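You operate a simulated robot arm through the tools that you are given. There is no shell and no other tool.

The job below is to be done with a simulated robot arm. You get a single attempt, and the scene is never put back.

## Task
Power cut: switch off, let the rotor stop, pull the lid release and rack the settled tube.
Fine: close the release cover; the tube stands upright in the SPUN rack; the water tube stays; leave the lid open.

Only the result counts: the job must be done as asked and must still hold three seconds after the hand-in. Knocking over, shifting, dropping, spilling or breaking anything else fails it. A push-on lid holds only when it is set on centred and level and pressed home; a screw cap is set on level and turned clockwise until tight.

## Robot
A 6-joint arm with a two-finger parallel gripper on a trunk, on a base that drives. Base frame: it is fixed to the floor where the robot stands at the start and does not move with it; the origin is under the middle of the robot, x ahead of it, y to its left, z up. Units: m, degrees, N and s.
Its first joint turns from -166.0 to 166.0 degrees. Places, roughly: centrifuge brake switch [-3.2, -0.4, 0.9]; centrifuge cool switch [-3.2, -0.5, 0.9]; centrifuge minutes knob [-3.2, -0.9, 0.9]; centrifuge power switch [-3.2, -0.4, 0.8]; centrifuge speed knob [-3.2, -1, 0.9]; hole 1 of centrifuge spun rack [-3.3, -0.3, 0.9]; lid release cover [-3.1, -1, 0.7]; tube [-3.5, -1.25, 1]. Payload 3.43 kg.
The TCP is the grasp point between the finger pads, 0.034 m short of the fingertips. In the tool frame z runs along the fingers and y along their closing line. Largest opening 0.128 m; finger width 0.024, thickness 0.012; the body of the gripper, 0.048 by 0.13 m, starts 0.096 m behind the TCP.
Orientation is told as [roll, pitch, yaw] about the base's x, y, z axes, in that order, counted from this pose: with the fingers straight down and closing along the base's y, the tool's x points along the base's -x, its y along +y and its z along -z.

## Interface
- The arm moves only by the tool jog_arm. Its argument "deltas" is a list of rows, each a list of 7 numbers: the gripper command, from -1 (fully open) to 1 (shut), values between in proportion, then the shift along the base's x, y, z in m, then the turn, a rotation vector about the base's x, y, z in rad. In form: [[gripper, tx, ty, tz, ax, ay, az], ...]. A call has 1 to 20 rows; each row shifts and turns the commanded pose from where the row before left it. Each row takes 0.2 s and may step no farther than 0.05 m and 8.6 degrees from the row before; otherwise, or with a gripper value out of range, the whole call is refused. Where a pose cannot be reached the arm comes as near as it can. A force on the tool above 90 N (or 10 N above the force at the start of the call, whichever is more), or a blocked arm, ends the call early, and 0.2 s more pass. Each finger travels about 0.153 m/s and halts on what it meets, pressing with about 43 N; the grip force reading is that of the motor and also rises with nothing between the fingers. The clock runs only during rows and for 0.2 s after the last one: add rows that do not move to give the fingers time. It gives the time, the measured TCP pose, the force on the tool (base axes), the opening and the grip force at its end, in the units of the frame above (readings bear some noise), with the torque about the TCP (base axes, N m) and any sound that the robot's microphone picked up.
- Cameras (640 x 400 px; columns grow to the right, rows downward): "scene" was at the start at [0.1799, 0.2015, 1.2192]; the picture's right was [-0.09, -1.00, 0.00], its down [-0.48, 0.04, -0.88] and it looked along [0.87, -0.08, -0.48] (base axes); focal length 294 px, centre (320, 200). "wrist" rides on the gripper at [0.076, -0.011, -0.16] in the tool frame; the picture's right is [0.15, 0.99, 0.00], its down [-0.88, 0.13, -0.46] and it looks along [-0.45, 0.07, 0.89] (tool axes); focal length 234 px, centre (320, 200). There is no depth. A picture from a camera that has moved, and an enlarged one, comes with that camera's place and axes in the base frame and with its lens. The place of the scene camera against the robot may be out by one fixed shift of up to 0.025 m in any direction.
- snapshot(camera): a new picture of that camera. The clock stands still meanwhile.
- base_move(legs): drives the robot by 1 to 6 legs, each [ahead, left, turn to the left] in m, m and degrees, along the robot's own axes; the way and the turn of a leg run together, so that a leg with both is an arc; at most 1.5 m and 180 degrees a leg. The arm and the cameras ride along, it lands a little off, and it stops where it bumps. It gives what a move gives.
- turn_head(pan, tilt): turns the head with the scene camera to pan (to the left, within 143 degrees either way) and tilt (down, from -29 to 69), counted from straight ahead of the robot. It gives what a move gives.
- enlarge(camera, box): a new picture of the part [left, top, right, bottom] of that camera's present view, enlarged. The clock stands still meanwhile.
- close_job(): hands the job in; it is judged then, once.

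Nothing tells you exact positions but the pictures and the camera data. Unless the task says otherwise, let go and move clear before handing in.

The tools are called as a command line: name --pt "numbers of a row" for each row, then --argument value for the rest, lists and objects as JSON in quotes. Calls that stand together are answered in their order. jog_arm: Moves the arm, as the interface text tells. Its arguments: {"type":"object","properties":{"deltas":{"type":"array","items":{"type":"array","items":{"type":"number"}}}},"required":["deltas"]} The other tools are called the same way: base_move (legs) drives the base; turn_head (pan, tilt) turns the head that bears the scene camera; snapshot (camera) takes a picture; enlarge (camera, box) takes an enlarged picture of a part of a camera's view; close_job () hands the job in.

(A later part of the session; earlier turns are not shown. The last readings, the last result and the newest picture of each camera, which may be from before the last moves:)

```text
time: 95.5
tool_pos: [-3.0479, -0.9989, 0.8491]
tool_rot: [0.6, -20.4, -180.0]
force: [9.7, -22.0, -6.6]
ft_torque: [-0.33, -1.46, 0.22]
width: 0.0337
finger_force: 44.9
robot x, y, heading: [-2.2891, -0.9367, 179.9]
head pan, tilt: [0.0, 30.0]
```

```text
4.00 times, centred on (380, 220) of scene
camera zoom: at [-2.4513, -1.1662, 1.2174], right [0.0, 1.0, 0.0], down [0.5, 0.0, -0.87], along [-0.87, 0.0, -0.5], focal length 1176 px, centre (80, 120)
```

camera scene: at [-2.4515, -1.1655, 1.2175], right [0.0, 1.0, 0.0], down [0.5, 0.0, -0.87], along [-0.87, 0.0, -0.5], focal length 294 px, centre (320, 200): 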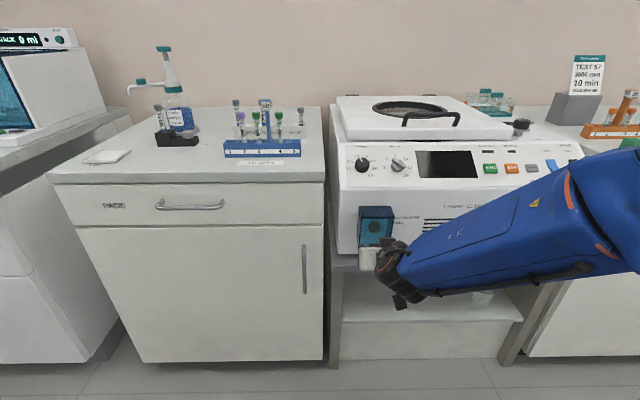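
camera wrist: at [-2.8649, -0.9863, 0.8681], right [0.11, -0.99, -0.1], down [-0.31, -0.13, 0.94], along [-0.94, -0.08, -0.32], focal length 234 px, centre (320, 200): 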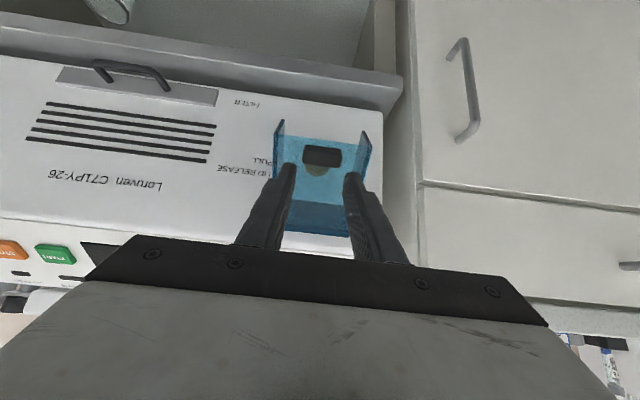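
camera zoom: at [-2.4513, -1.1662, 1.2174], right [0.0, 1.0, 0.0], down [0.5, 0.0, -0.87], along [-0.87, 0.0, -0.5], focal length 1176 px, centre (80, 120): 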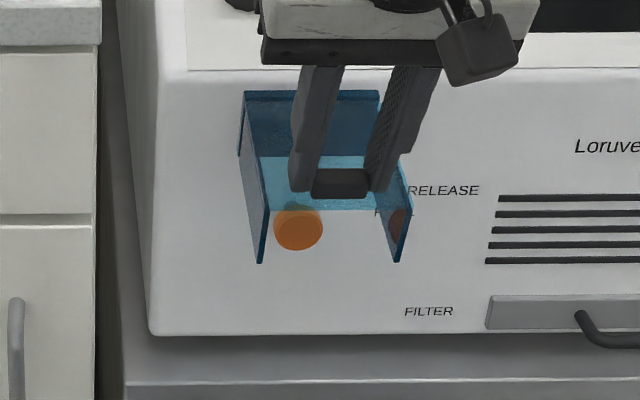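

About 76° open, the orange knob is exposed. I'll keep going while nothing resists.

jog_arm --pt "0.7 -0.0062 -0.0005 0.0096 0 -0.0698 0" --pt "0.7 -0.0072 0 0.0094 0 -0.0698 0" --pt "0.7 -0.008 0 0.0085 0 -0.0698 0" --pt "0.7 -0.0085 0 0.0081 0 -0.0698 0"

enlarge --camera "wrist" --box '[240, 110, 400, 250]'

enlarge --camera "scene" --box '[320, 170, 440, 270]'

```text
time: 96.5
tool_pos: [-3.0773, -0.999, 0.8837]
tool_rot: [0.5, -4.4, 180.0]
force: [12.2, -13.5, 0.1]
ft_torque: [-0.12, -1.21, -0.02]
width: 0.0337
finger_force: 45.1
robot x, y, heading: [-2.2908, -0.9384, 179.6]
head pan, tilt: [0.0, 30.0]
```

```text
2.86 times, centred on (320, 180) of wrist
camera zoom: at [-2.9895, -0.9862, 1.0369], right [0.15, -0.99, 0.0], down [-0.84, -0.13, 0.52], along [-0.52, -0.08, -0.85], focal length 669 px, centre (320, 257)
```

zoom: 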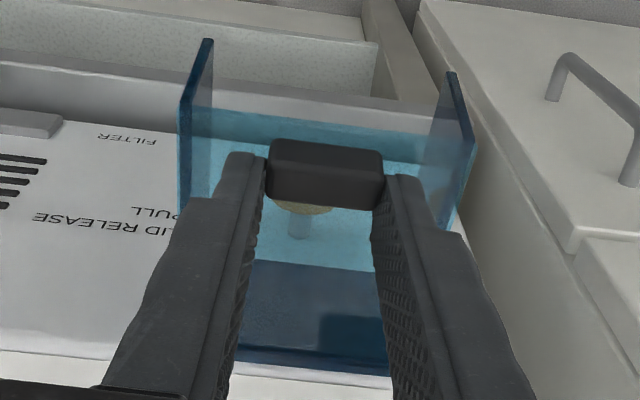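

```text
4.00 times, centred on (380, 220) of scene
camera zoom: at [-2.4511, -1.1658, 1.2175], right [0.0, 1.0, 0.0], down [0.5, 0.0, -0.87], along [-0.87, 0.0, -0.5], focal length 1176 px, centre (80, 120)
```

zoom: 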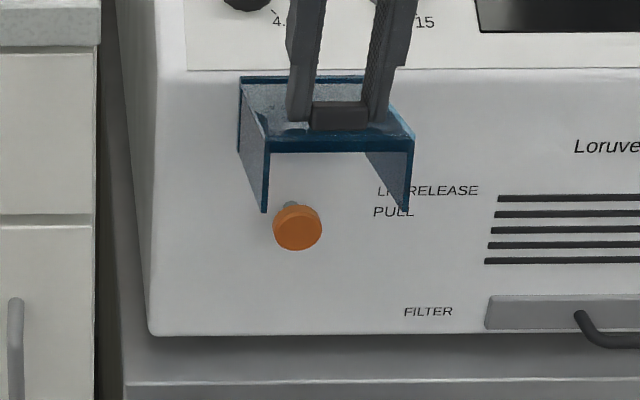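

Nearly level now and holding. One more small step for clearance, then I'll let go.

jog_arm --pt "0.7 -0.0095 0 0.007 0 -0.0698 0" --pt "0.7 -0.0101 0 0.0066 0 -0.0698 0"

enlarge --camera "scene" --box '[320, 170, 440, 270]'

```text
time: 97.1
tool_pos: [-3.099, -0.9975, 0.8979]
tool_rot: [0.6, 3.4, 179.9]
force: [0.3, -0.1, -0.3]
ft_torque: [0.01, 0.02, 0.0]
width: 0.019
finger_force: 0.1
robot x, y, heading: [-2.2875, -0.9365, 180.0]
head pan, tilt: [0.0, 30.0]
```

```text
4.00 times, centred on (380, 220) of scene
camera zoom: at [-2.4517, -1.1651, 1.2175], right [0.0, 1.0, 0.0], down [0.5, 0.0, -0.87], along [-0.87, 0.0, -0.5], focal length 1176 px, centre (80, 120)
```

zoom: 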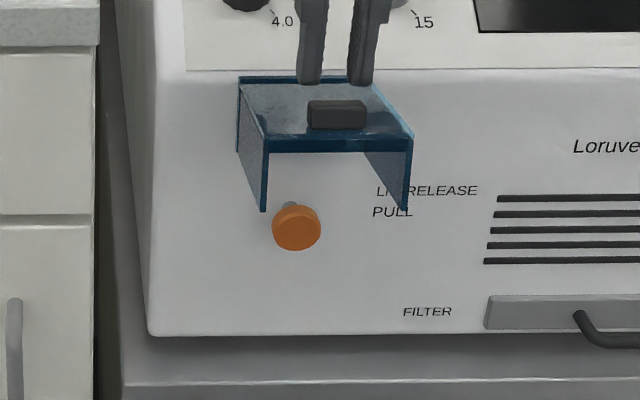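

The cover has come against its stop, level, and stays there. I'll withdraw upward and outward, back the base up 5 cm for a flatter wrist, then go for the knob.

jog_arm --pt "0.7 0.0 0 0.04 0 0 0" --pt "0.2 0.02 0 0.04 0 0 0" --pt "0.2 0.05 0 0.0 0 0.06 0" --pt "0.2 0.05 0 0.0 0 0.1 0" --pt "0.2 0.03 0 0.0 0 0.1 0"

base_move --legs '[[-0.06, 0.03, 0]]'

snapshot --camera "scene"

snapshot --camera "wrist"

```text
time: 98.3
tool_pos: [-2.9471, -0.998, 0.9754]
tool_rot: [0.6, -11.5, -179.9]
force: [0.0, -0.4, -0.4]
ft_torque: [-0.03, -0.03, -0.02]
width: 0.0514
finger_force: 0.0
robot x, y, heading: [-2.2919, -0.9343, 179.8]
head pan, tilt: [0.0, 30.0]
```

```text
time: 99.3
tool_pos: [-2.8872, -1.0278, 0.9774]
tool_rot: [0.6, -11.3, -180.0]
force: [-1.1, 0.1, 1.2]
ft_torque: [0.01, -0.01, -0.02]
width: 0.0513
finger_force: 0.0
robot x, y, heading: [-2.2252, -0.9649, 179.8]
head pan, tilt: [0.0, 30.0]
```

```text
taken
camera scene: at [-2.3908, -1.1957, 1.2175], right [0.0, 1.0, 0.0], down [0.5, 0.0, -0.87], along [-0.87, 0.0, -0.5], focal length 294 px, centre (320, 200)
```

scene: 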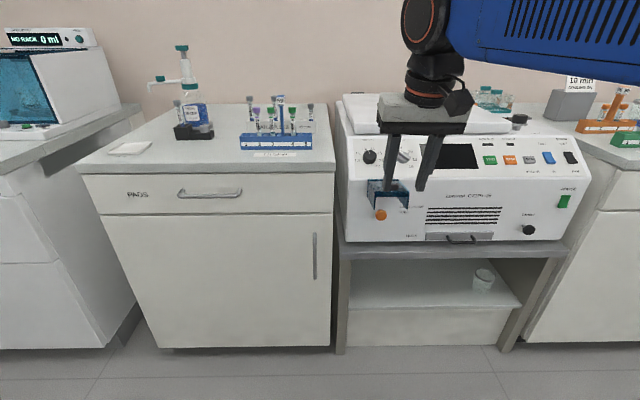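

```text
taken
camera wrist: at [-2.7801, -1.0151, 1.1186], right [0.15, -0.99, -0.02], down [-0.77, -0.13, 0.62], along [-0.62, -0.08, -0.78], focal length 234 px, centre (320, 200)
```

wrist: 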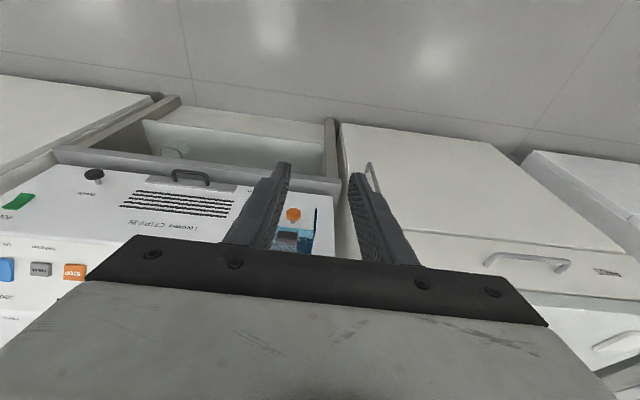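

Now I pitch to about 65° in front of the knob, still short of it.

jog_arm --pt "0.2 -0.0141 0.0035 -0.0284 0 0.1172 0" --pt "0.2 -0.0141 0.0035 -0.0284 0 0.1172 0" --pt "0.2 -0.0141 0.0035 -0.0284 0 0.1172 0" --pt "0.2 -0.0141 0.0035 -0.0284 0 0.1172 0" --pt "0.2 -0.0141 0.0035 -0.0284 0 0.1172 0" --pt "0.2 -0.0141 0.0035 -0.0284 0 0.1172 0" --pt "0.2 -0.0141 0.0035 -0.0284 0 0.1172 0" --pt "0.2 -0.0141 0.0035 -0.0284 0 0.1172 0" --pt "0.2 0 0 0 0 0 0"

snapshot --camera "wrist"

enlarge --camera "scene" --box '[330, 150, 450, 250]'

```text
time: 101.3
tool_pos: [-3.0071, -1.0012, 0.7553]
tool_rot: [0.7, -64.8, 179.9]
force: [-0.3, 0.4, -0.4]
ft_torque: [0.03, 0.02, -0.03]
width: 0.0509
finger_force: 0.0
out of reach, approached as far as the arm can: row 8
robot x, y, heading: [-2.2317, -0.9675, 179.6]
head pan, tilt: [0.0, 30.0]
```

```text
taken
camera wrist: at [-2.8291, -0.9896, 0.7546], right [0.07, -0.99, -0.13], down [0.04, -0.12, 0.99], along [-1.0, -0.08, 0.03], focal length 234 px, centre (320, 200)
```

wrist: 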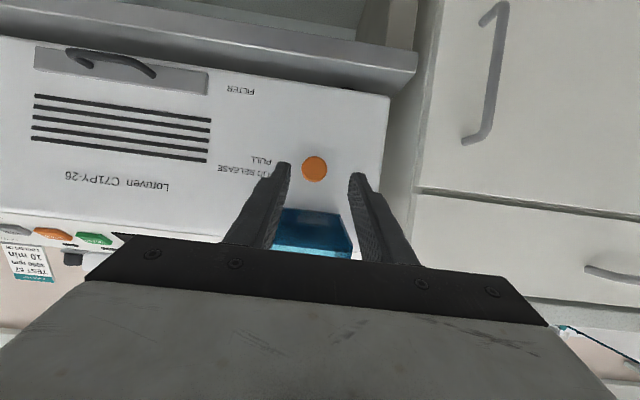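

```text
4.00 times, centred on (390, 200) of scene
camera zoom: at [-2.3907, -1.1957, 1.2175], right [0.0, 1.0, 0.0], down [0.5, 0.0, -0.87], along [-0.87, 0.0, -0.5], focal length 1176 px, centre (40, 200)
```

zoom: 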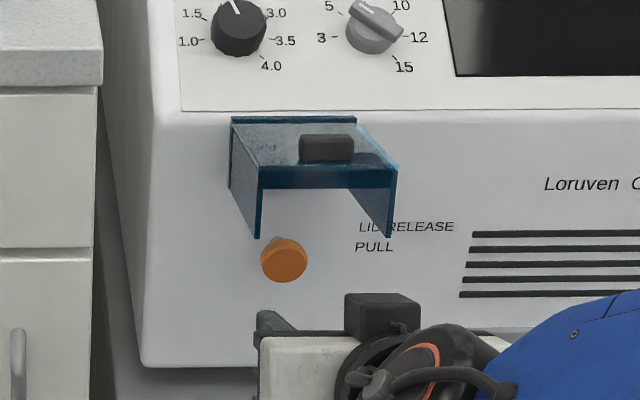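

The knob is at about (-3.13, -0.999, 0.723), and the fingers are lined up. I'll move in under the cover, stopping around the knob head.

jog_arm --pt "0.2 -0.03 0.001 -0.005 0 0 0" --pt "0.2 -0.03 0 -0.005 0 0 0" --pt "0.2 -0.015 0 -0.003 0 0 0" --pt "0.2 -0.01 0 -0.003 0 0 0" --pt "0.2 0 0 0 0 0 0"

enlarge --camera "wrist" --box '[240, 110, 400, 250]'

enlarge --camera "scene" --box '[330, 150, 450, 250]'

```text
time: 102.5
tool_pos: [-3.0918, -1.0027, 0.7411]
tool_rot: [0.7, -65.1, -180.0]
force: [0.0, 0.4, -0.3]
ft_torque: [-0.01, 0.0, 0.0]
width: 0.0509
finger_force: 0.0
robot x, y, heading: [-2.2287, -0.9653, 179.7]
head pan, tilt: [0.0, 30.0]
```

```text
2.86 times, centred on (320, 180) of wrist
camera zoom: at [-2.9146, -0.9887, 0.7391], right [0.07, -0.99, -0.13], down [0.04, -0.13, 0.99], along [-1.0, -0.08, 0.03], focal length 669 px, centre (320, 257)
```

zoom: 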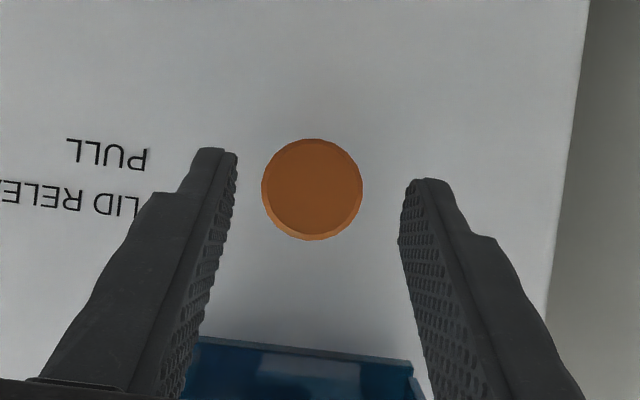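

```text
4.00 times, centred on (390, 200) of scene
camera zoom: at [-2.3908, -1.1958, 1.2175], right [0.0, 1.0, 0.0], down [0.5, 0.0, -0.87], along [-0.87, 0.0, -0.5], focal length 1176 px, centre (40, 200)
```

zoom: 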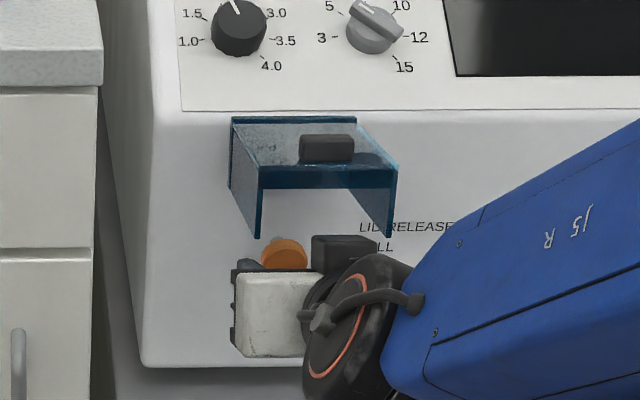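

Aligned within 2 mm. I'll advance the last 2 cm in small steps.

jog_arm --pt "0.2 -0.006 0.002 -0.003 0 0 0" --pt "0.2 -0.006 0 -0.002 0 0 0" --pt "0.2 -0.005 0 0 0 0 0" --pt "0.2 -0.004 0 0 0 0 0"

enlarge --camera "wrist" --box '[240, 110, 400, 250]'

enlarge --camera "scene" --box '[370, 190, 420, 240]'

```text
time: 103.5
tool_pos: [-3.1126, -1.001, 0.7366]
tool_rot: [0.6, -64.9, -179.9]
force: [0.8, -0.3, 1.5]
ft_torque: [-0.01, 0.04, 0.01]
width: 0.0509
finger_force: 0.1
robot x, y, heading: [-2.2309, -0.9647, 179.7]
head pan, tilt: [0.0, 30.0]
```

```text
2.86 times, centred on (320, 180) of wrist
camera zoom: at [-2.9356, -0.987, 0.7342], right [0.07, -0.99, -0.13], down [0.04, -0.13, 0.99], along [-1.0, -0.08, 0.03], focal length 669 px, centre (320, 257)
```

zoom: 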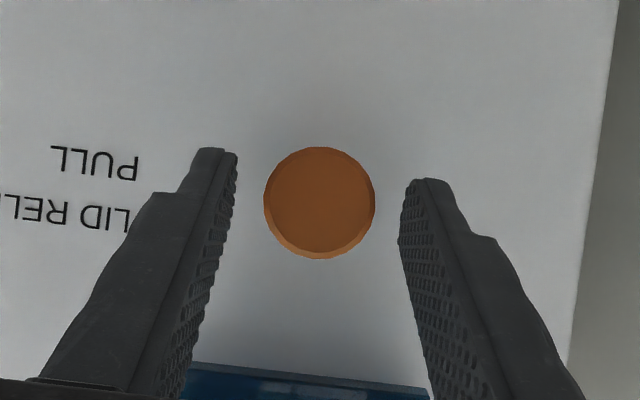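

```text
8.00 times, centred on (395, 215) of scene
camera zoom: at [-2.3908, -1.1958, 1.2175], right [0.0, 1.0, 0.0], down [0.5, 0.0, -0.87], along [-0.87, 0.0, -0.5], focal length 2352 px, centre (-280, 80)
```

zoom: 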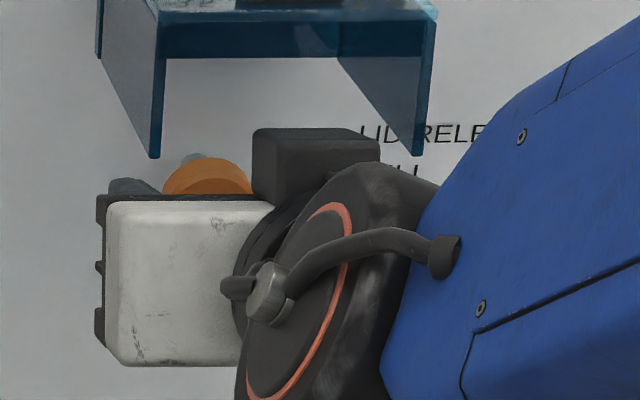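

The knob front lies near x -3.145. I'll advance another centimetre in fine steps so the pads cover its rim.

jog_arm --pt "0.2 -0.003 0 0 0 0 0" --pt "0.2 -0.003 0 0 0 0 0" --pt "0.2 -0.003 0 0 0 0 0" --pt "0.2 -0.002 0 0 0 0 0"

enlarge --camera "wrist" --box '[240, 110, 400, 250]'

```text
time: 104.5
tool_pos: [-3.1238, -1.0001, 0.7372]
tool_rot: [0.6, -65.2, 180.0]
force: [-1.3, 0.1, -0.9]
ft_torque: [-0.04, 0.0, 0.01]
width: 0.0511
finger_force: 0.1
robot x, y, heading: [-2.2305, -0.9645, 179.6]
head pan, tilt: [0.0, 30.0]
```

```text
2.86 times, centred on (320, 180) of wrist
camera zoom: at [-2.9468, -0.9869, 0.7345], right [0.07, -0.99, -0.13], down [0.04, -0.13, 0.99], along [-1.0, -0.08, 0.03], focal length 669 px, centre (320, 257)
```

zoom: 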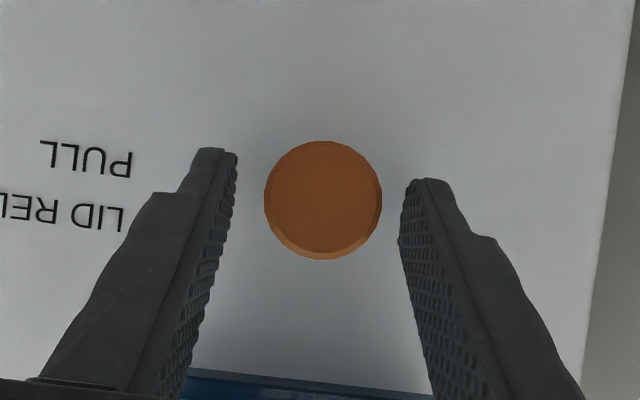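

The pads now flank the knob rim; closing.

jog_arm --pt "0.4 0 0.0 0 0 0 0" --pt "0.6 0 0 0 0 0 0" --pt "0.8 0 0 0 0 0 0" --pt "0.8 0 0 0 0 0 0"

enlarge --camera "wrist" --box '[240, 110, 400, 250]'

```text
time: 105.5
tool_pos: [-3.1232, -1.0, 0.7357]
tool_rot: [0.6, -65.1, -180.0]
force: [-1.5, -3.8, 0.6]
ft_torque: [-0.04, 0.06, 0.07]
width: 0.0323
finger_force: 45.3
robot x, y, heading: [-2.2295, -0.9631, 179.5]
head pan, tilt: [0.0, 30.0]
```

```text
2.86 times, centred on (320, 180) of wrist
camera zoom: at [-2.9467, -0.9871, 0.7344], right [0.07, -0.99, -0.13], down [0.04, -0.13, 0.99], along [-1.0, -0.08, 0.03], focal length 669 px, centre (320, 257)
```

zoom: 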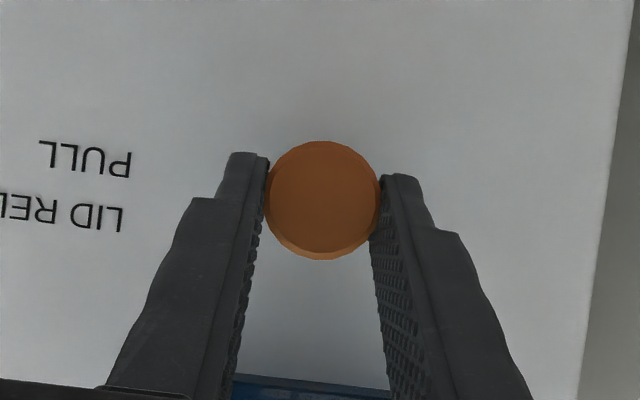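

Gripped at 32 mm. Now pulling straight out in small steps, listening for the latch.

jog_arm --pt "0.8 0.004 0 0 0 0 0" --pt "0.8 0.004 0 0 0 0 0" --pt "0.8 0.004 0 0 0 0 0"

enlarge --camera "wrist" --box '[240, 110, 400, 250]'

```text
time: 106.3
tool_pos: [-3.111, -0.9996, 0.736]
tool_rot: [0.6, -65.1, -179.9]
force: [-6.4, -2.0, 2.2]
ft_torque: [-0.04, 0.18, 0.05]
width: 0.0326
finger_force: 44.9
robot x, y, heading: [-2.2305, -0.9671, 179.8]
head pan, tilt: [0.0, 30.0]
```

```text
2.86 times, centred on (320, 180) of wrist
camera zoom: at [-2.9344, -0.987, 0.7342], right [0.07, -0.99, -0.13], down [0.04, -0.13, 0.99], along [-1.0, -0.08, 0.04], focal length 669 px, centre (320, 257)
```

zoom: 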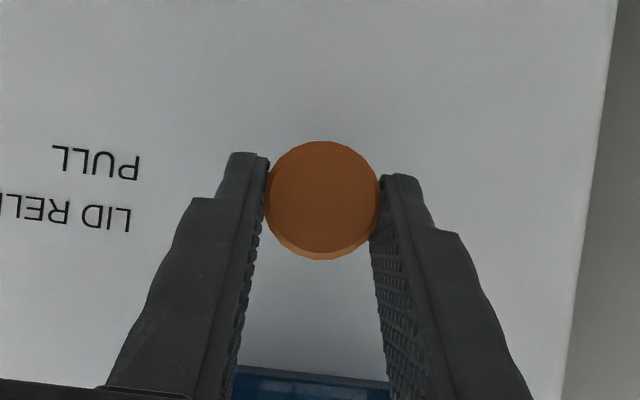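

The knob is coming out with the grip (6 N so far). Pulling further.

jog_arm --pt "0.8 0.004 0 0 0 0 0" --pt "0.8 0.004 0 0 0 0 0" --pt "0.8 0.004 0 0 0 0 0" --pt "0.8 0.004 0 0 0 0 0"

enlarge --camera "wrist" --box '[240, 110, 400, 250]'

snapshot --camera "scene"

```text
time: 107.3
tool_pos: [-3.0951, -0.9992, 0.7371]
tool_rot: [0.6, -65.2, 180.0]
force: [-12.4, 0.2, 9.7]
ft_torque: [-0.07, 0.38, 0.01]
width: 0.031
finger_force: 45.4
robot x, y, heading: [-2.2267, -0.9658, 180.1]
head pan, tilt: [0.0, 30.0]
```

```text
2.86 times, centred on (320, 180) of wrist
camera zoom: at [-2.9178, -0.9869, 0.7347], right [0.07, -0.99, -0.13], down [0.04, -0.13, 0.99], along [-1.0, -0.08, 0.04], focal length 669 px, centre (320, 257)
```

zoom: 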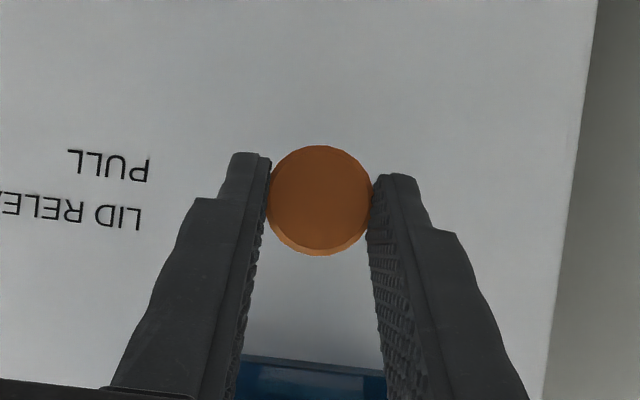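

```text
taken
camera scene: at [-2.3906, -1.1957, 1.2175], right [0.0, 1.0, 0.0], down [0.5, 0.0, -0.87], along [-0.87, 0.0, -0.5], focal length 294 px, centre (320, 200)
```

scene: 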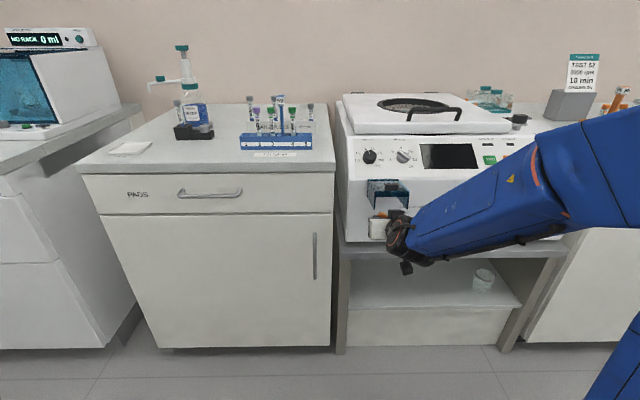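

The knob has begun to slip in the grip. Let me check the lid for any sign of release before regripping.

enlarge --camera "scene" --box '[330, 80, 530, 205]'

enlarge --camera "scene" --box '[360, 170, 420, 230]'

```text
3.20 times, centred on (430, 142) of scene
camera zoom: at [-2.3906, -1.1957, 1.2175], right [0.0, 1.0, 0.0], down [0.5, 0.0, -0.87], along [-0.87, 0.0, -0.5], focal length 941 px, centre (-32, 384)
```

zoom: 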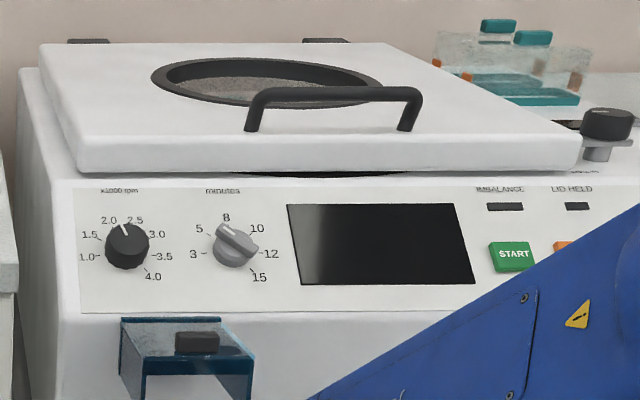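

```text
6.67 times, centred on (390, 200) of scene
camera zoom: at [-2.3906, -1.1957, 1.2175], right [0.0, 1.0, 0.0], down [0.5, 0.0, -0.87], along [-0.87, 0.0, -0.5], focal length 1960 px, centre (-147, 200)
```

zoom: 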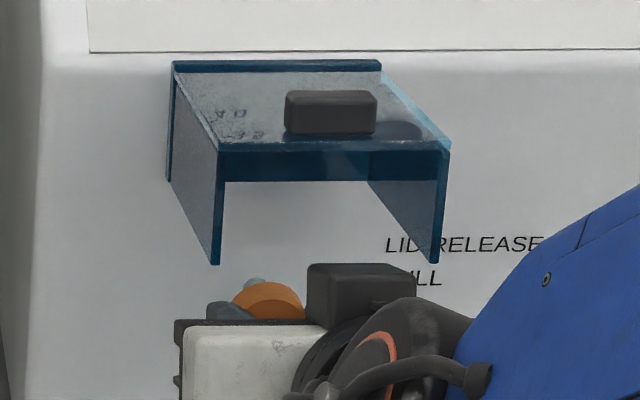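

I'll open, go a little deeper over the knob and regrip.

jog_arm --pt "0.4 0 0 0 0 0 0" --pt "0.3 -0.012 0 -0.002 0 0 0" --pt "0.3 -0.012 0 0 0 0 0" --pt "0.3 -0.006 0 0 0 0 0"

enlarge --camera "wrist" --box '[240, 110, 400, 250]'

```text
time: 108.3
tool_pos: [-3.1262, -0.9992, 0.7348]
tool_rot: [0.7, -65.1, 180.0]
force: [-0.9, 0.0, 0.4]
ft_torque: [0.03, -0.01, -0.03]
width: 0.0447
finger_force: 0.0
robot x, y, heading: [-2.2286, -0.9649, 179.6]
head pan, tilt: [0.0, 30.0]
```

```text
2.86 times, centred on (320, 180) of wrist
camera zoom: at [-2.9484, -0.9866, 0.7326], right [0.07, -0.99, -0.13], down [0.04, -0.13, 0.99], along [-1.0, -0.08, 0.03], focal length 669 px, centre (320, 257)
```

zoom: 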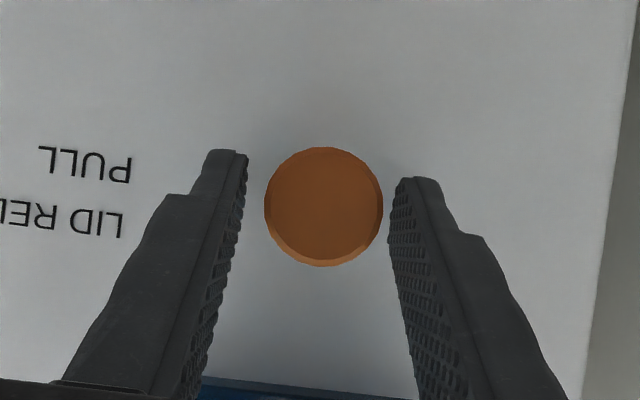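

The knob sprang back to its start. I'll go 6 mm deeper and 6 mm lower so the pads sit on its widest part, then close and pull.

jog_arm --pt "0.3 -0.002 0 -0.003 0 0 0" --pt "0.3 -0.002 0 -0.003 0 0 0" --pt "0.3 -0.002 0 0 0 0 0" --pt "0.6 0 0 0 0 0 0" --pt "0.9 0 0 0 0 0 0" --pt "0.9 0 0 0 0 0 0"

enlarge --camera "wrist" --box '[240, 110, 400, 250]'

```text
time: 109.7
tool_pos: [-3.1315, -1.0, 0.7282]
tool_rot: [0.7, -65.0, -179.8]
force: [-0.5, -4.6, -2.4]
ft_torque: [0.01, -0.05, 0.09]
width: 0.0323
finger_force: 45.2
robot x, y, heading: [-2.2289, -0.9662, 179.7]
head pan, tilt: [0.0, 30.0]
```

```text
2.86 times, centred on (320, 180) of wrist
camera zoom: at [-2.9544, -0.9872, 0.7262], right [0.07, -0.99, -0.13], down [0.04, -0.13, 0.99], along [-1.0, -0.08, 0.03], focal length 669 px, centre (320, 257)
```

zoom: 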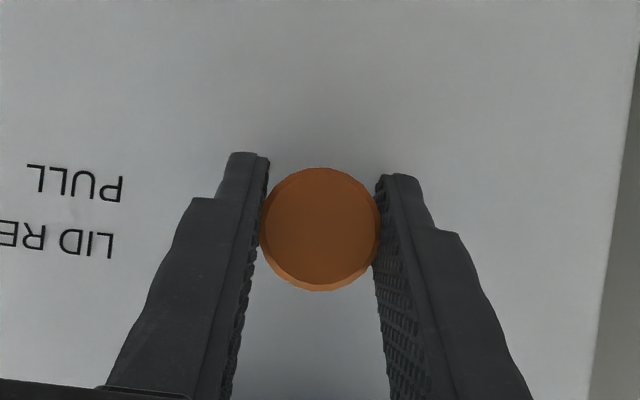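

Better seated. Pulling out steadily.

jog_arm --pt "0.9 0.004 0 0 0 0 0" --pt "0.9 0.004 0 0 0 0 0" --pt "0.9 0.004 0 0 0 0 0" --pt "0.9 0.004 0 0 0 0 0"

enlarge --camera "wrist" --box '[240, 110, 400, 250]'

enlarge --camera "scene" --box '[330, 80, 530, 205]'

```text
time: 110.7
tool_pos: [-3.1168, -0.9994, 0.7279]
tool_rot: [0.7, -65.1, 180.0]
force: [-20.6, -4.8, -3.8]
ft_torque: [-0.08, -0.17, -0.02]
width: 0.0327
finger_force: 44.7
robot x, y, heading: [-2.2289, -0.9657, 179.9]
head pan, tilt: [0.0, 30.0]
```

```text
2.86 times, centred on (320, 180) of wrist
camera zoom: at [-2.9394, -0.9871, 0.7261], right [0.07, -0.99, -0.13], down [0.04, -0.13, 0.99], along [-1.0, -0.08, 0.03], focal length 669 px, centre (320, 257)
```

zoom: 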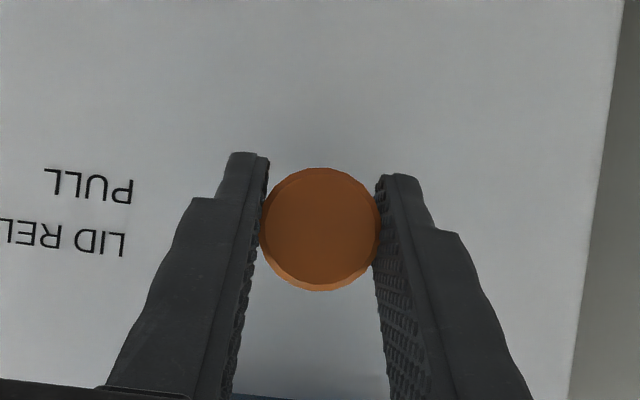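

```text
3.20 times, centred on (430, 142) of scene
camera zoom: at [-2.3917, -1.1959, 1.2174], right [0.0, 1.0, 0.0], down [0.5, 0.0, -0.87], along [-0.87, 0.0, -0.5], focal length 941 px, centre (-32, 384)
```

zoom: 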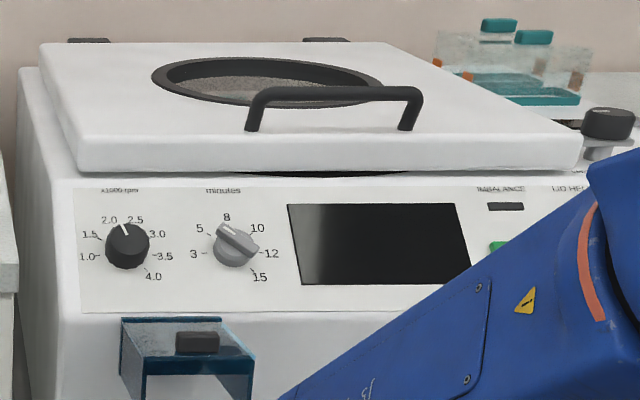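

The grip holds with 20 N pull. Continuing.

jog_arm --pt "0.9 0.003 0 0 0 0 0" --pt "0.9 0.003 0 0 0 0 0" --pt "0.9 0.003 0 0 0 0 0"

enlarge --camera "wrist" --box '[240, 110, 400, 250]'

enlarge --camera "scene" --box '[330, 80, 530, 205]'

```text
time: 111.5
tool_pos: [-3.1079, -0.9986, 0.7285]
tool_rot: [0.6, -65.2, -180.0]
force: [-30.5, -7.4, 3.1]
ft_torque: [-0.03, 0.17, 0.13]
width: 0.032
finger_force: 44.9
robot x, y, heading: [-2.2322, -0.9639, 179.7]
head pan, tilt: [0.0, 30.0]
```

```text
2.86 times, centred on (320, 180) of wrist
camera zoom: at [-2.9303, -0.987, 0.7262], right [0.07, -0.99, -0.13], down [0.04, -0.13, 0.99], along [-1.0, -0.08, 0.04], focal length 669 px, centre (320, 257)
```

zoom: 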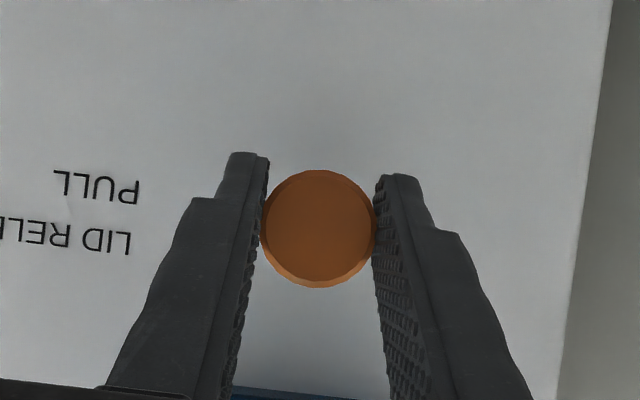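

```text
3.20 times, centred on (430, 142) of scene
camera zoom: at [-2.3915, -1.196, 1.2174], right [0.0, 1.0, 0.0], down [0.5, 0.0, -0.87], along [-0.87, 0.0, -0.5], focal length 941 px, centre (-32, 384)
```

zoom: 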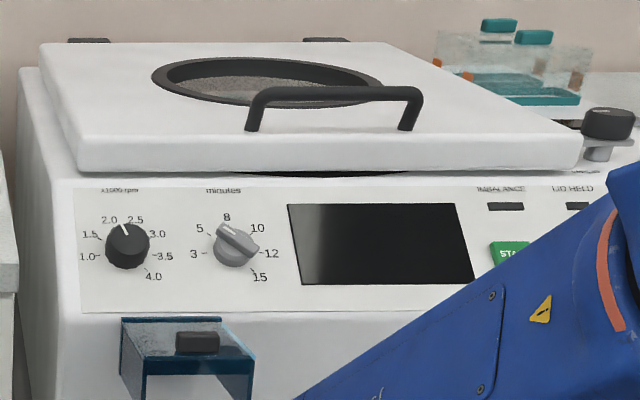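

The pull has risen to 30 N, most likely the knob's end stop. I'll give it a slight extra tug, then let go and look at the lid.

jog_arm --pt "0.9 0.003 0 0 0 0 0" --pt "0.9 0.0 0 0 0 0 0"

enlarge --camera "wrist" --box '[240, 110, 400, 250]'

enlarge --camera "scene" --box '[330, 80, 530, 205]'

```text
time: 112.1
tool_pos: [-3.1038, -1.0003, 0.7274]
tool_rot: [0.6, -65.1, -180.0]
force: [-30.0, -6.0, 2.6]
ft_torque: [-0.06, 0.23, 0.12]
width: 0.0323
finger_force: 44.9
robot x, y, heading: [-2.2294, -0.9691, 179.7]
head pan, tilt: [0.0, 30.0]
```

```text
2.86 times, centred on (320, 180) of wrist
camera zoom: at [-2.9271, -0.9869, 0.7259], right [0.07, -0.99, -0.13], down [0.04, -0.13, 0.99], along [-1.0, -0.08, 0.03], focal length 669 px, centre (320, 257)
```

zoom: 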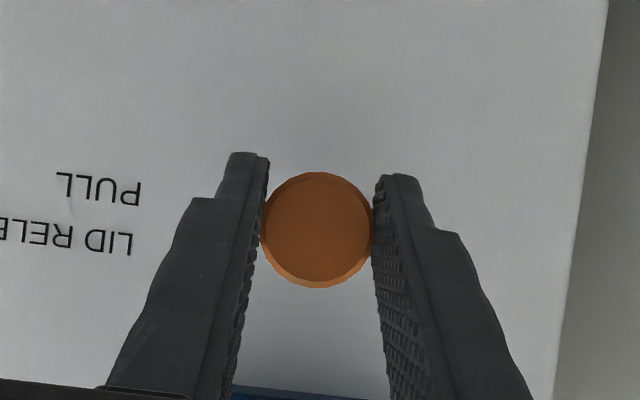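

```text
3.20 times, centred on (430, 142) of scene
camera zoom: at [-2.3914, -1.1959, 1.2174], right [0.0, 1.0, 0.0], down [0.5, 0.0, -0.87], along [-0.87, 0.0, -0.5], focal length 941 px, centre (-32, 384)
```

zoom: 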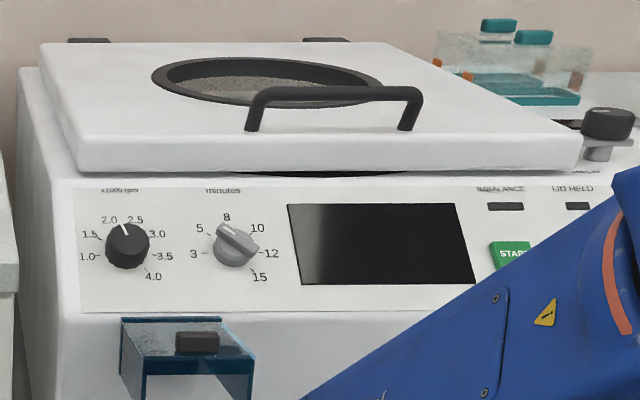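

The knob is at its stop (30 N, starting to slip), so the release has been pulled fully. I'll let go, withdraw and raise the arm.

jog_arm --pt "0.2 0 0 0 0 0 0" --pt "0.2 0.02 0 0 0 0 0" --pt "0.2 0.04 0 0 0 0 0" --pt "0.2 0.04 0 0.01 0 -0.1 0" --pt "0.2 0.03 0 0.03 0 -0.14 0" --pt "0.2 0.02 0 0.04 0 -0.14 0" --pt "0.2 0.0 0.0 0.045 0 -0.14 0" --pt "0.2 0.0 0.02 0.045 0 -0.14 0" --pt "0.2 0.0 0.02 0.045 0 -0.14 0" --pt "0.2 0.0 0.02 0.045 0 -0.1 0" --pt "0.2 0.0 0.02 0.045 0 0 0"

snapshot --camera "scene"

snapshot --camera "wrist"

```text
time: 114.5
tool_pos: [-2.9538, -0.9212, 1.0318]
tool_rot: [0.6, -13.5, -179.8]
force: [0.6, 0.1, 0.4]
ft_torque: [0.01, -0.02, 0.0]
width: 0.0513
finger_force: 0.0
robot x, y, heading: [-2.228, -0.9648, 180.0]
head pan, tilt: [0.0, 30.0]
```

```text
taken
camera scene: at [-2.3907, -1.1958, 1.2175], right [0.0, 1.0, 0.0], down [0.5, 0.0, -0.87], along [-0.87, 0.0, -0.5], focal length 294 px, centre (320, 200)
```

scene: 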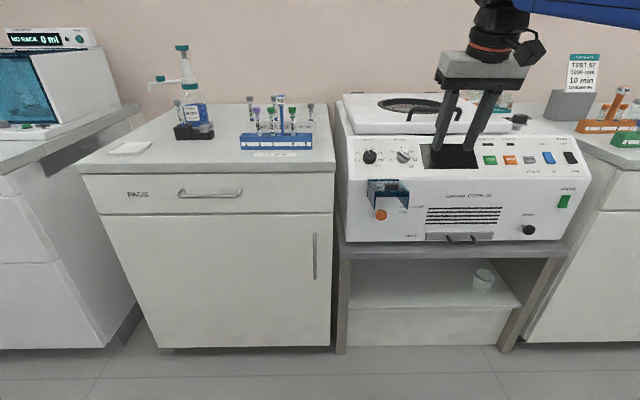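

```text
taken
camera wrist: at [-2.8419, -0.9079, 1.1699], right [0.15, -0.99, -0.02], down [-0.75, -0.13, 0.65], along [-0.65, -0.08, -0.76], focal length 234 px, centre (320, 200)
```

wrist: 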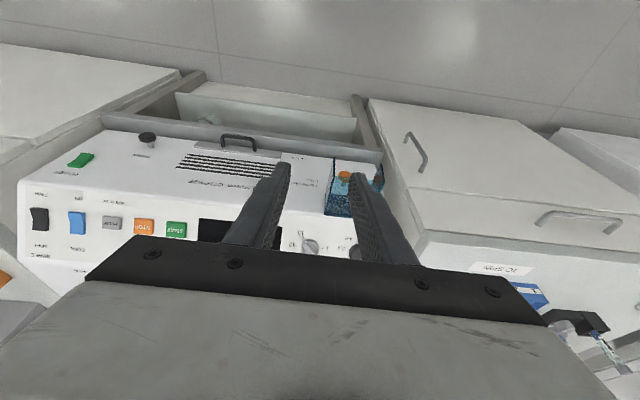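

I'll raise the arm and drive closer, centred on the lid.

jog_arm --pt "0.2 0.0 0.0 0.04 0 0 0" --pt "0.2 0.0 0.0 0.04 0 0 0" --pt "0.2 0.0 0.0 0.04 0 0.0 0"

base_move --legs '[[0.28, -0.12, 0]]'

snapshot --camera "scene"

snapshot --camera "wrist"

```text
time: 115.3
tool_pos: [-2.9541, -0.9191, 1.1542]
tool_rot: [0.7, -13.5, -180.0]
force: [1.2, 0.5, 0.4]
ft_torque: [0.01, -0.01, 0.03]
width: 0.051
finger_force: 0.1
robot x, y, heading: [-2.233, -0.963, 179.8]
head pan, tilt: [0.0, 30.0]
```

```text
time: 117.4
tool_pos: [-3.2342, -0.8007, 1.1529]
tool_rot: [0.6, -13.6, -179.9]
force: [0.5, -0.2, 0.8]
ft_torque: [-0.03, 0.01, 0.0]
width: 0.0512
finger_force: 0.0
robot x, y, heading: [-2.5086, -0.8439, 179.9]
head pan, tilt: [0.0, 30.0]
```

```text
taken
camera scene: at [-2.6719, -1.0751, 1.2175], right [0.0, 1.0, 0.0], down [0.5, 0.0, -0.87], along [-0.87, 0.0, -0.5], focal length 294 px, centre (320, 200)
```

scene: 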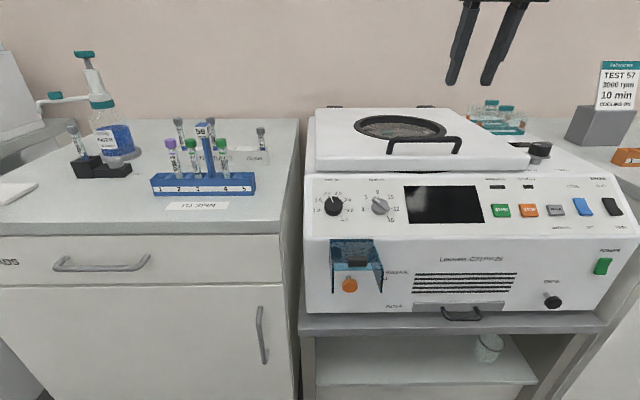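

```text
taken
camera wrist: at [-3.1241, -0.7872, 1.291], right [0.15, -0.99, -0.02], down [-0.75, -0.13, 0.65], along [-0.65, -0.08, -0.76], focal length 234 px, centre (320, 200)
```

wrist: 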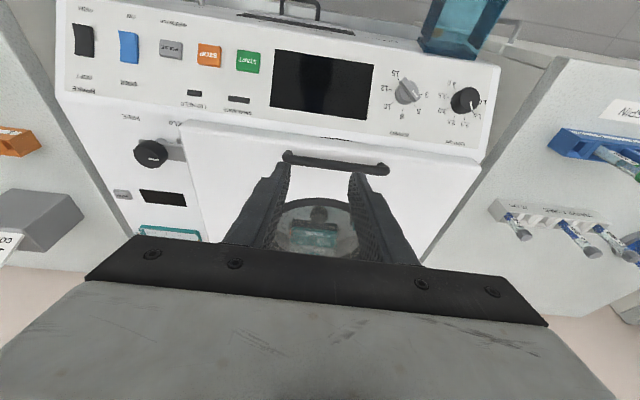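

I see a black knob with a grey flange next to the lid's right front corner; I'll zoom on it and on the handle.

enlarge --camera "wrist" --box '[95, 110, 215, 250]'

enlarge --camera "wrist" --box '[220, 130, 420, 260]'

enlarge --camera "scene" --box '[470, 120, 570, 200]'

enlarge --camera "scene" --box '[300, 95, 480, 195]'

```text
2.86 times, centred on (155, 180) of wrist
camera zoom: at [-3.1241, -0.7872, 1.291], right [0.15, -0.99, -0.02], down [-0.75, -0.13, 0.65], along [-0.65, -0.08, -0.76], focal length 669 px, centre (791, 257)
```

zoom: 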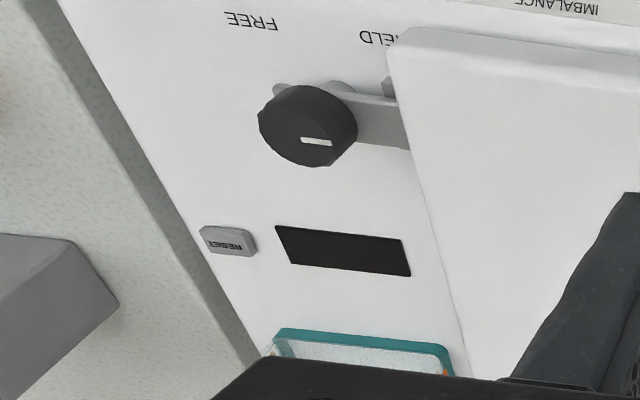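

```text
3.08 times, centred on (320, 195) of wrist
camera zoom: at [-3.1241, -0.7872, 1.291], right [0.15, -0.99, -0.02], down [-0.75, -0.13, 0.65], along [-0.65, -0.08, -0.76], focal length 720 px, centre (320, 215)
```

zoom: 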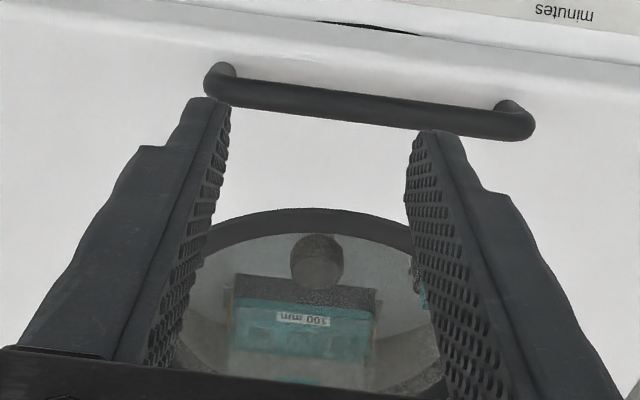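

```text
5.00 times, centred on (520, 160) of scene
camera zoom: at [-2.6719, -1.0751, 1.2175], right [0.0, 1.0, 0.0], down [0.5, 0.0, -0.87], along [-0.87, 0.0, -0.5], focal length 1470 px, centre (-680, 400)
```

zoom: 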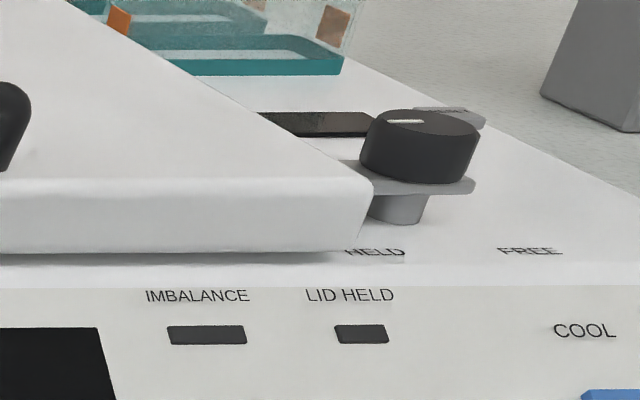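

```text
3.56 times, centred on (390, 145) of scene
camera zoom: at [-2.6719, -1.0751, 1.2175], right [0.0, 1.0, 0.0], down [0.5, 0.0, -0.87], along [-0.87, 0.0, -0.5], focal length 1045 px, centre (71, 396)
```

zoom: 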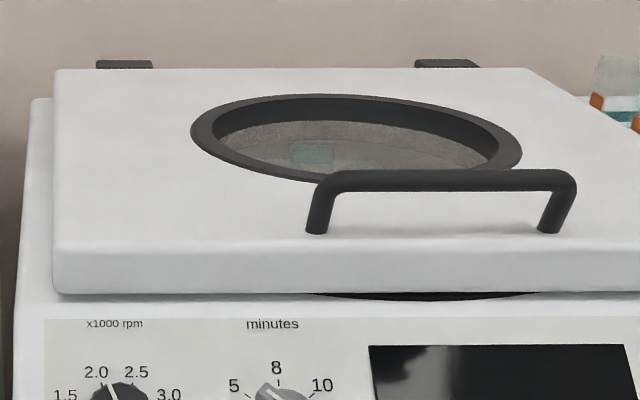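

The knob beside the lid carries HELD/FREE marks, so it may be a catch. First I'll test the lid gently: turn the tool 90° so the fingers can straddle the handle bar (about (-3.30, -0.83, 0.995)) and hover above it.

jog_arm --pt "0.2 -0.006 -0.003 0.01 0 -0.1187 0" --pt "0.2 -0.006 -0.003 0.01 0 -0.1187 0" --pt "0.2 -0.006 -0.003 0 0 0 0.1428" --pt "0.2 -0.006 -0.003 0 0 0 0.1428" --pt "0.2 -0.006 -0.003 0 0 0 0.1428" --pt "0.2 -0.006 -0.003 0 0 0 0.1428" --pt "0.2 -0.006 -0.003 0 0 0 0.1428" --pt "0.2 -0.006 -0.003 0 0 0 0.1428" --pt "0.2 -0.006 -0.002 0 0 0 0.1428" --pt "0.2 -0.006 -0.002 0 0 0 0.1428" --pt "0.2 -0.006 -0.002 0 0 0 0.1428" --pt "0.2 -0.002 0 0 0 0 0.1428" --pt "0.2 0 0 0 0 0 0.1428"

snapshot --camera "wrist"

snapshot --camera "scene"

```text
time: 120.2
tool_pos: [-3.3019, -0.8302, 1.1588]
tool_rot: [0.5, 0.0, -89.8]
force: [0.6, 0.2, -0.5]
ft_torque: [-0.01, -0.01, 0.01]
width: 0.0515
finger_force: 0.0
out of reach, approached as far as the arm can: row 3, 6, 8, 11
robot x, y, heading: [-2.5121, -0.8458, 180.0]
head pan, tilt: [0.0, 30.0]
```

```text
taken
camera wrist: at [-3.3136, -0.7546, 1.3183], right [0.99, 0.15, 0.01], down [0.13, -0.88, 0.46], along [0.08, -0.45, -0.89], focal length 234 px, centre (320, 200)
```

wrist: 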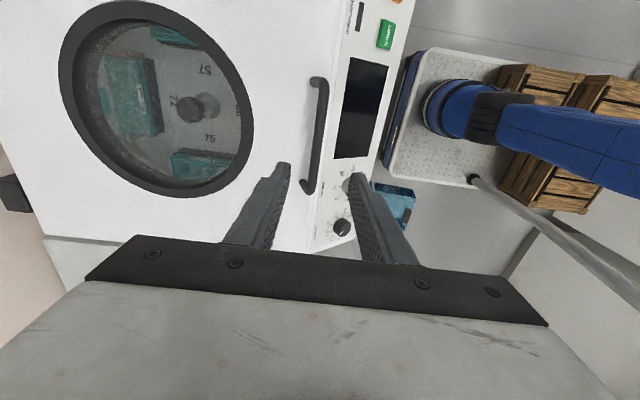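

```text
taken
camera scene: at [-2.6719, -1.0751, 1.2175], right [0.0, 1.0, 0.0], down [0.5, 0.0, -0.87], along [-0.87, 0.0, -0.5], focal length 294 px, centre (320, 200)
```

scene: 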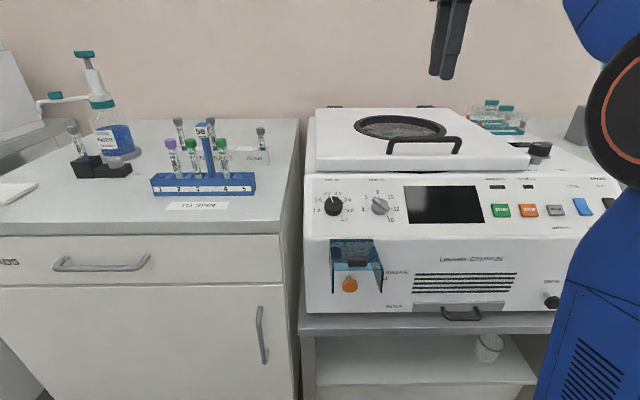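

The wrist camera now looks nicely down through the lid window; enlarging it.

enlarge --camera "wrist" --box '[50, 0, 260, 200]'

enlarge --camera "wrist" --box '[250, 60, 410, 260]'

```text
2.00 times, centred on (155, 100) of wrist
camera zoom: at [-3.3136, -0.7546, 1.3183], right [0.99, 0.15, 0.01], down [0.13, -0.88, 0.46], along [0.08, -0.45, -0.89], focal length 468 px, centre (650, 400)
```

zoom: 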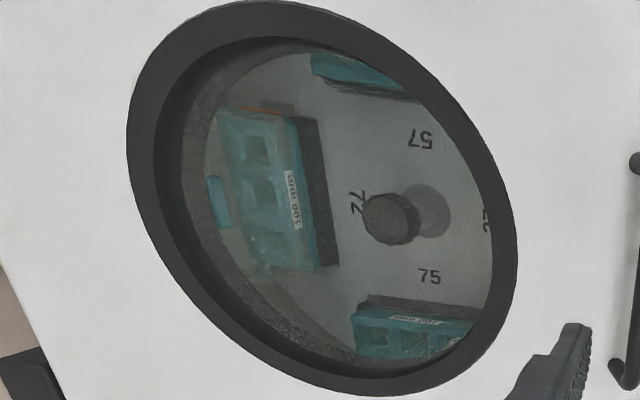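

```text
2.00 times, centred on (330, 160) of wrist
camera zoom: at [-3.3136, -0.7546, 1.3183], right [0.99, 0.15, 0.01], down [0.13, -0.88, 0.46], along [0.08, -0.45, -0.89], focal length 468 px, centre (300, 280)
```

zoom: 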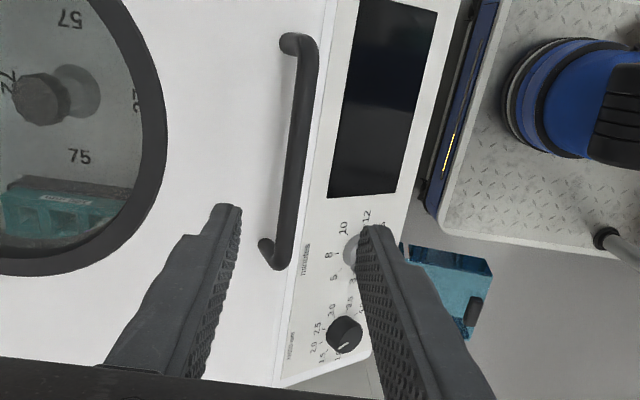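

The bar runs along y at x about -3.306. I'll descend with the fingers straddling it.

jog_arm --pt "0.2 -0.004 0.002 -0.04 0 0 0" --pt "0.2 0 0 -0.04 0 0 0" --pt "0.2 0 0 -0.03 0 0 0" --pt "0.2 0 0 -0.01 0 0 0"

enlarge --camera "scene" --box '[350, 90, 510, 200]'

enlarge --camera "wrist" --box '[200, 60, 440, 260]'

```text
time: 121.2
tool_pos: [-3.3063, -0.8278, 1.0385]
tool_rot: [0.7, -0.1, -89.9]
force: [0.2, -0.8, -1.0]
ft_torque: [0.01, 0.03, 0.0]
width: 0.0512
finger_force: 0.1
robot x, y, heading: [-2.511, -0.8473, 179.9]
head pan, tilt: [0.0, 30.0]
```

```text
3.64 times, centred on (430, 145) of scene
camera zoom: at [-2.6719, -1.0751, 1.2175], right [0.0, 1.0, 0.0], down [0.5, 0.0, -0.87], along [-0.87, 0.0, -0.5], focal length 1069 px, centre (-80, 400)
```

zoom: 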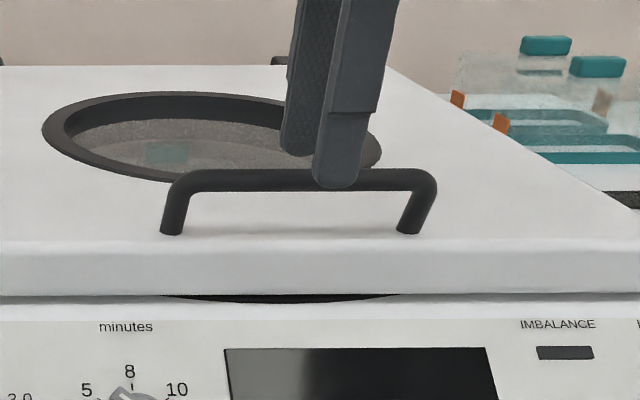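

```text
2.00 times, centred on (320, 160) of wrist
camera zoom: at [-3.3185, -0.753, 1.1987], right [0.99, 0.15, 0.01], down [0.13, -0.88, 0.46], along [0.08, -0.45, -0.89], focal length 468 px, centre (320, 280)
```

zoom: 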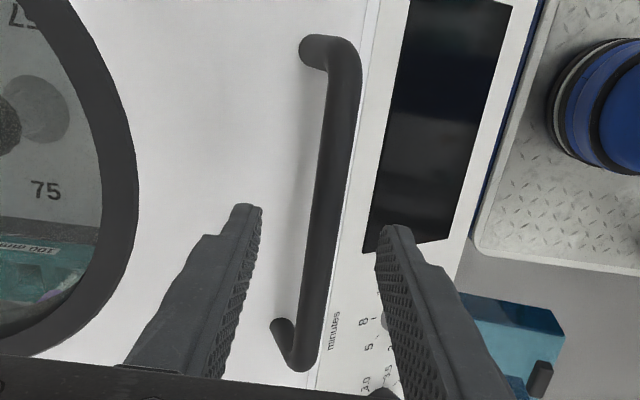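

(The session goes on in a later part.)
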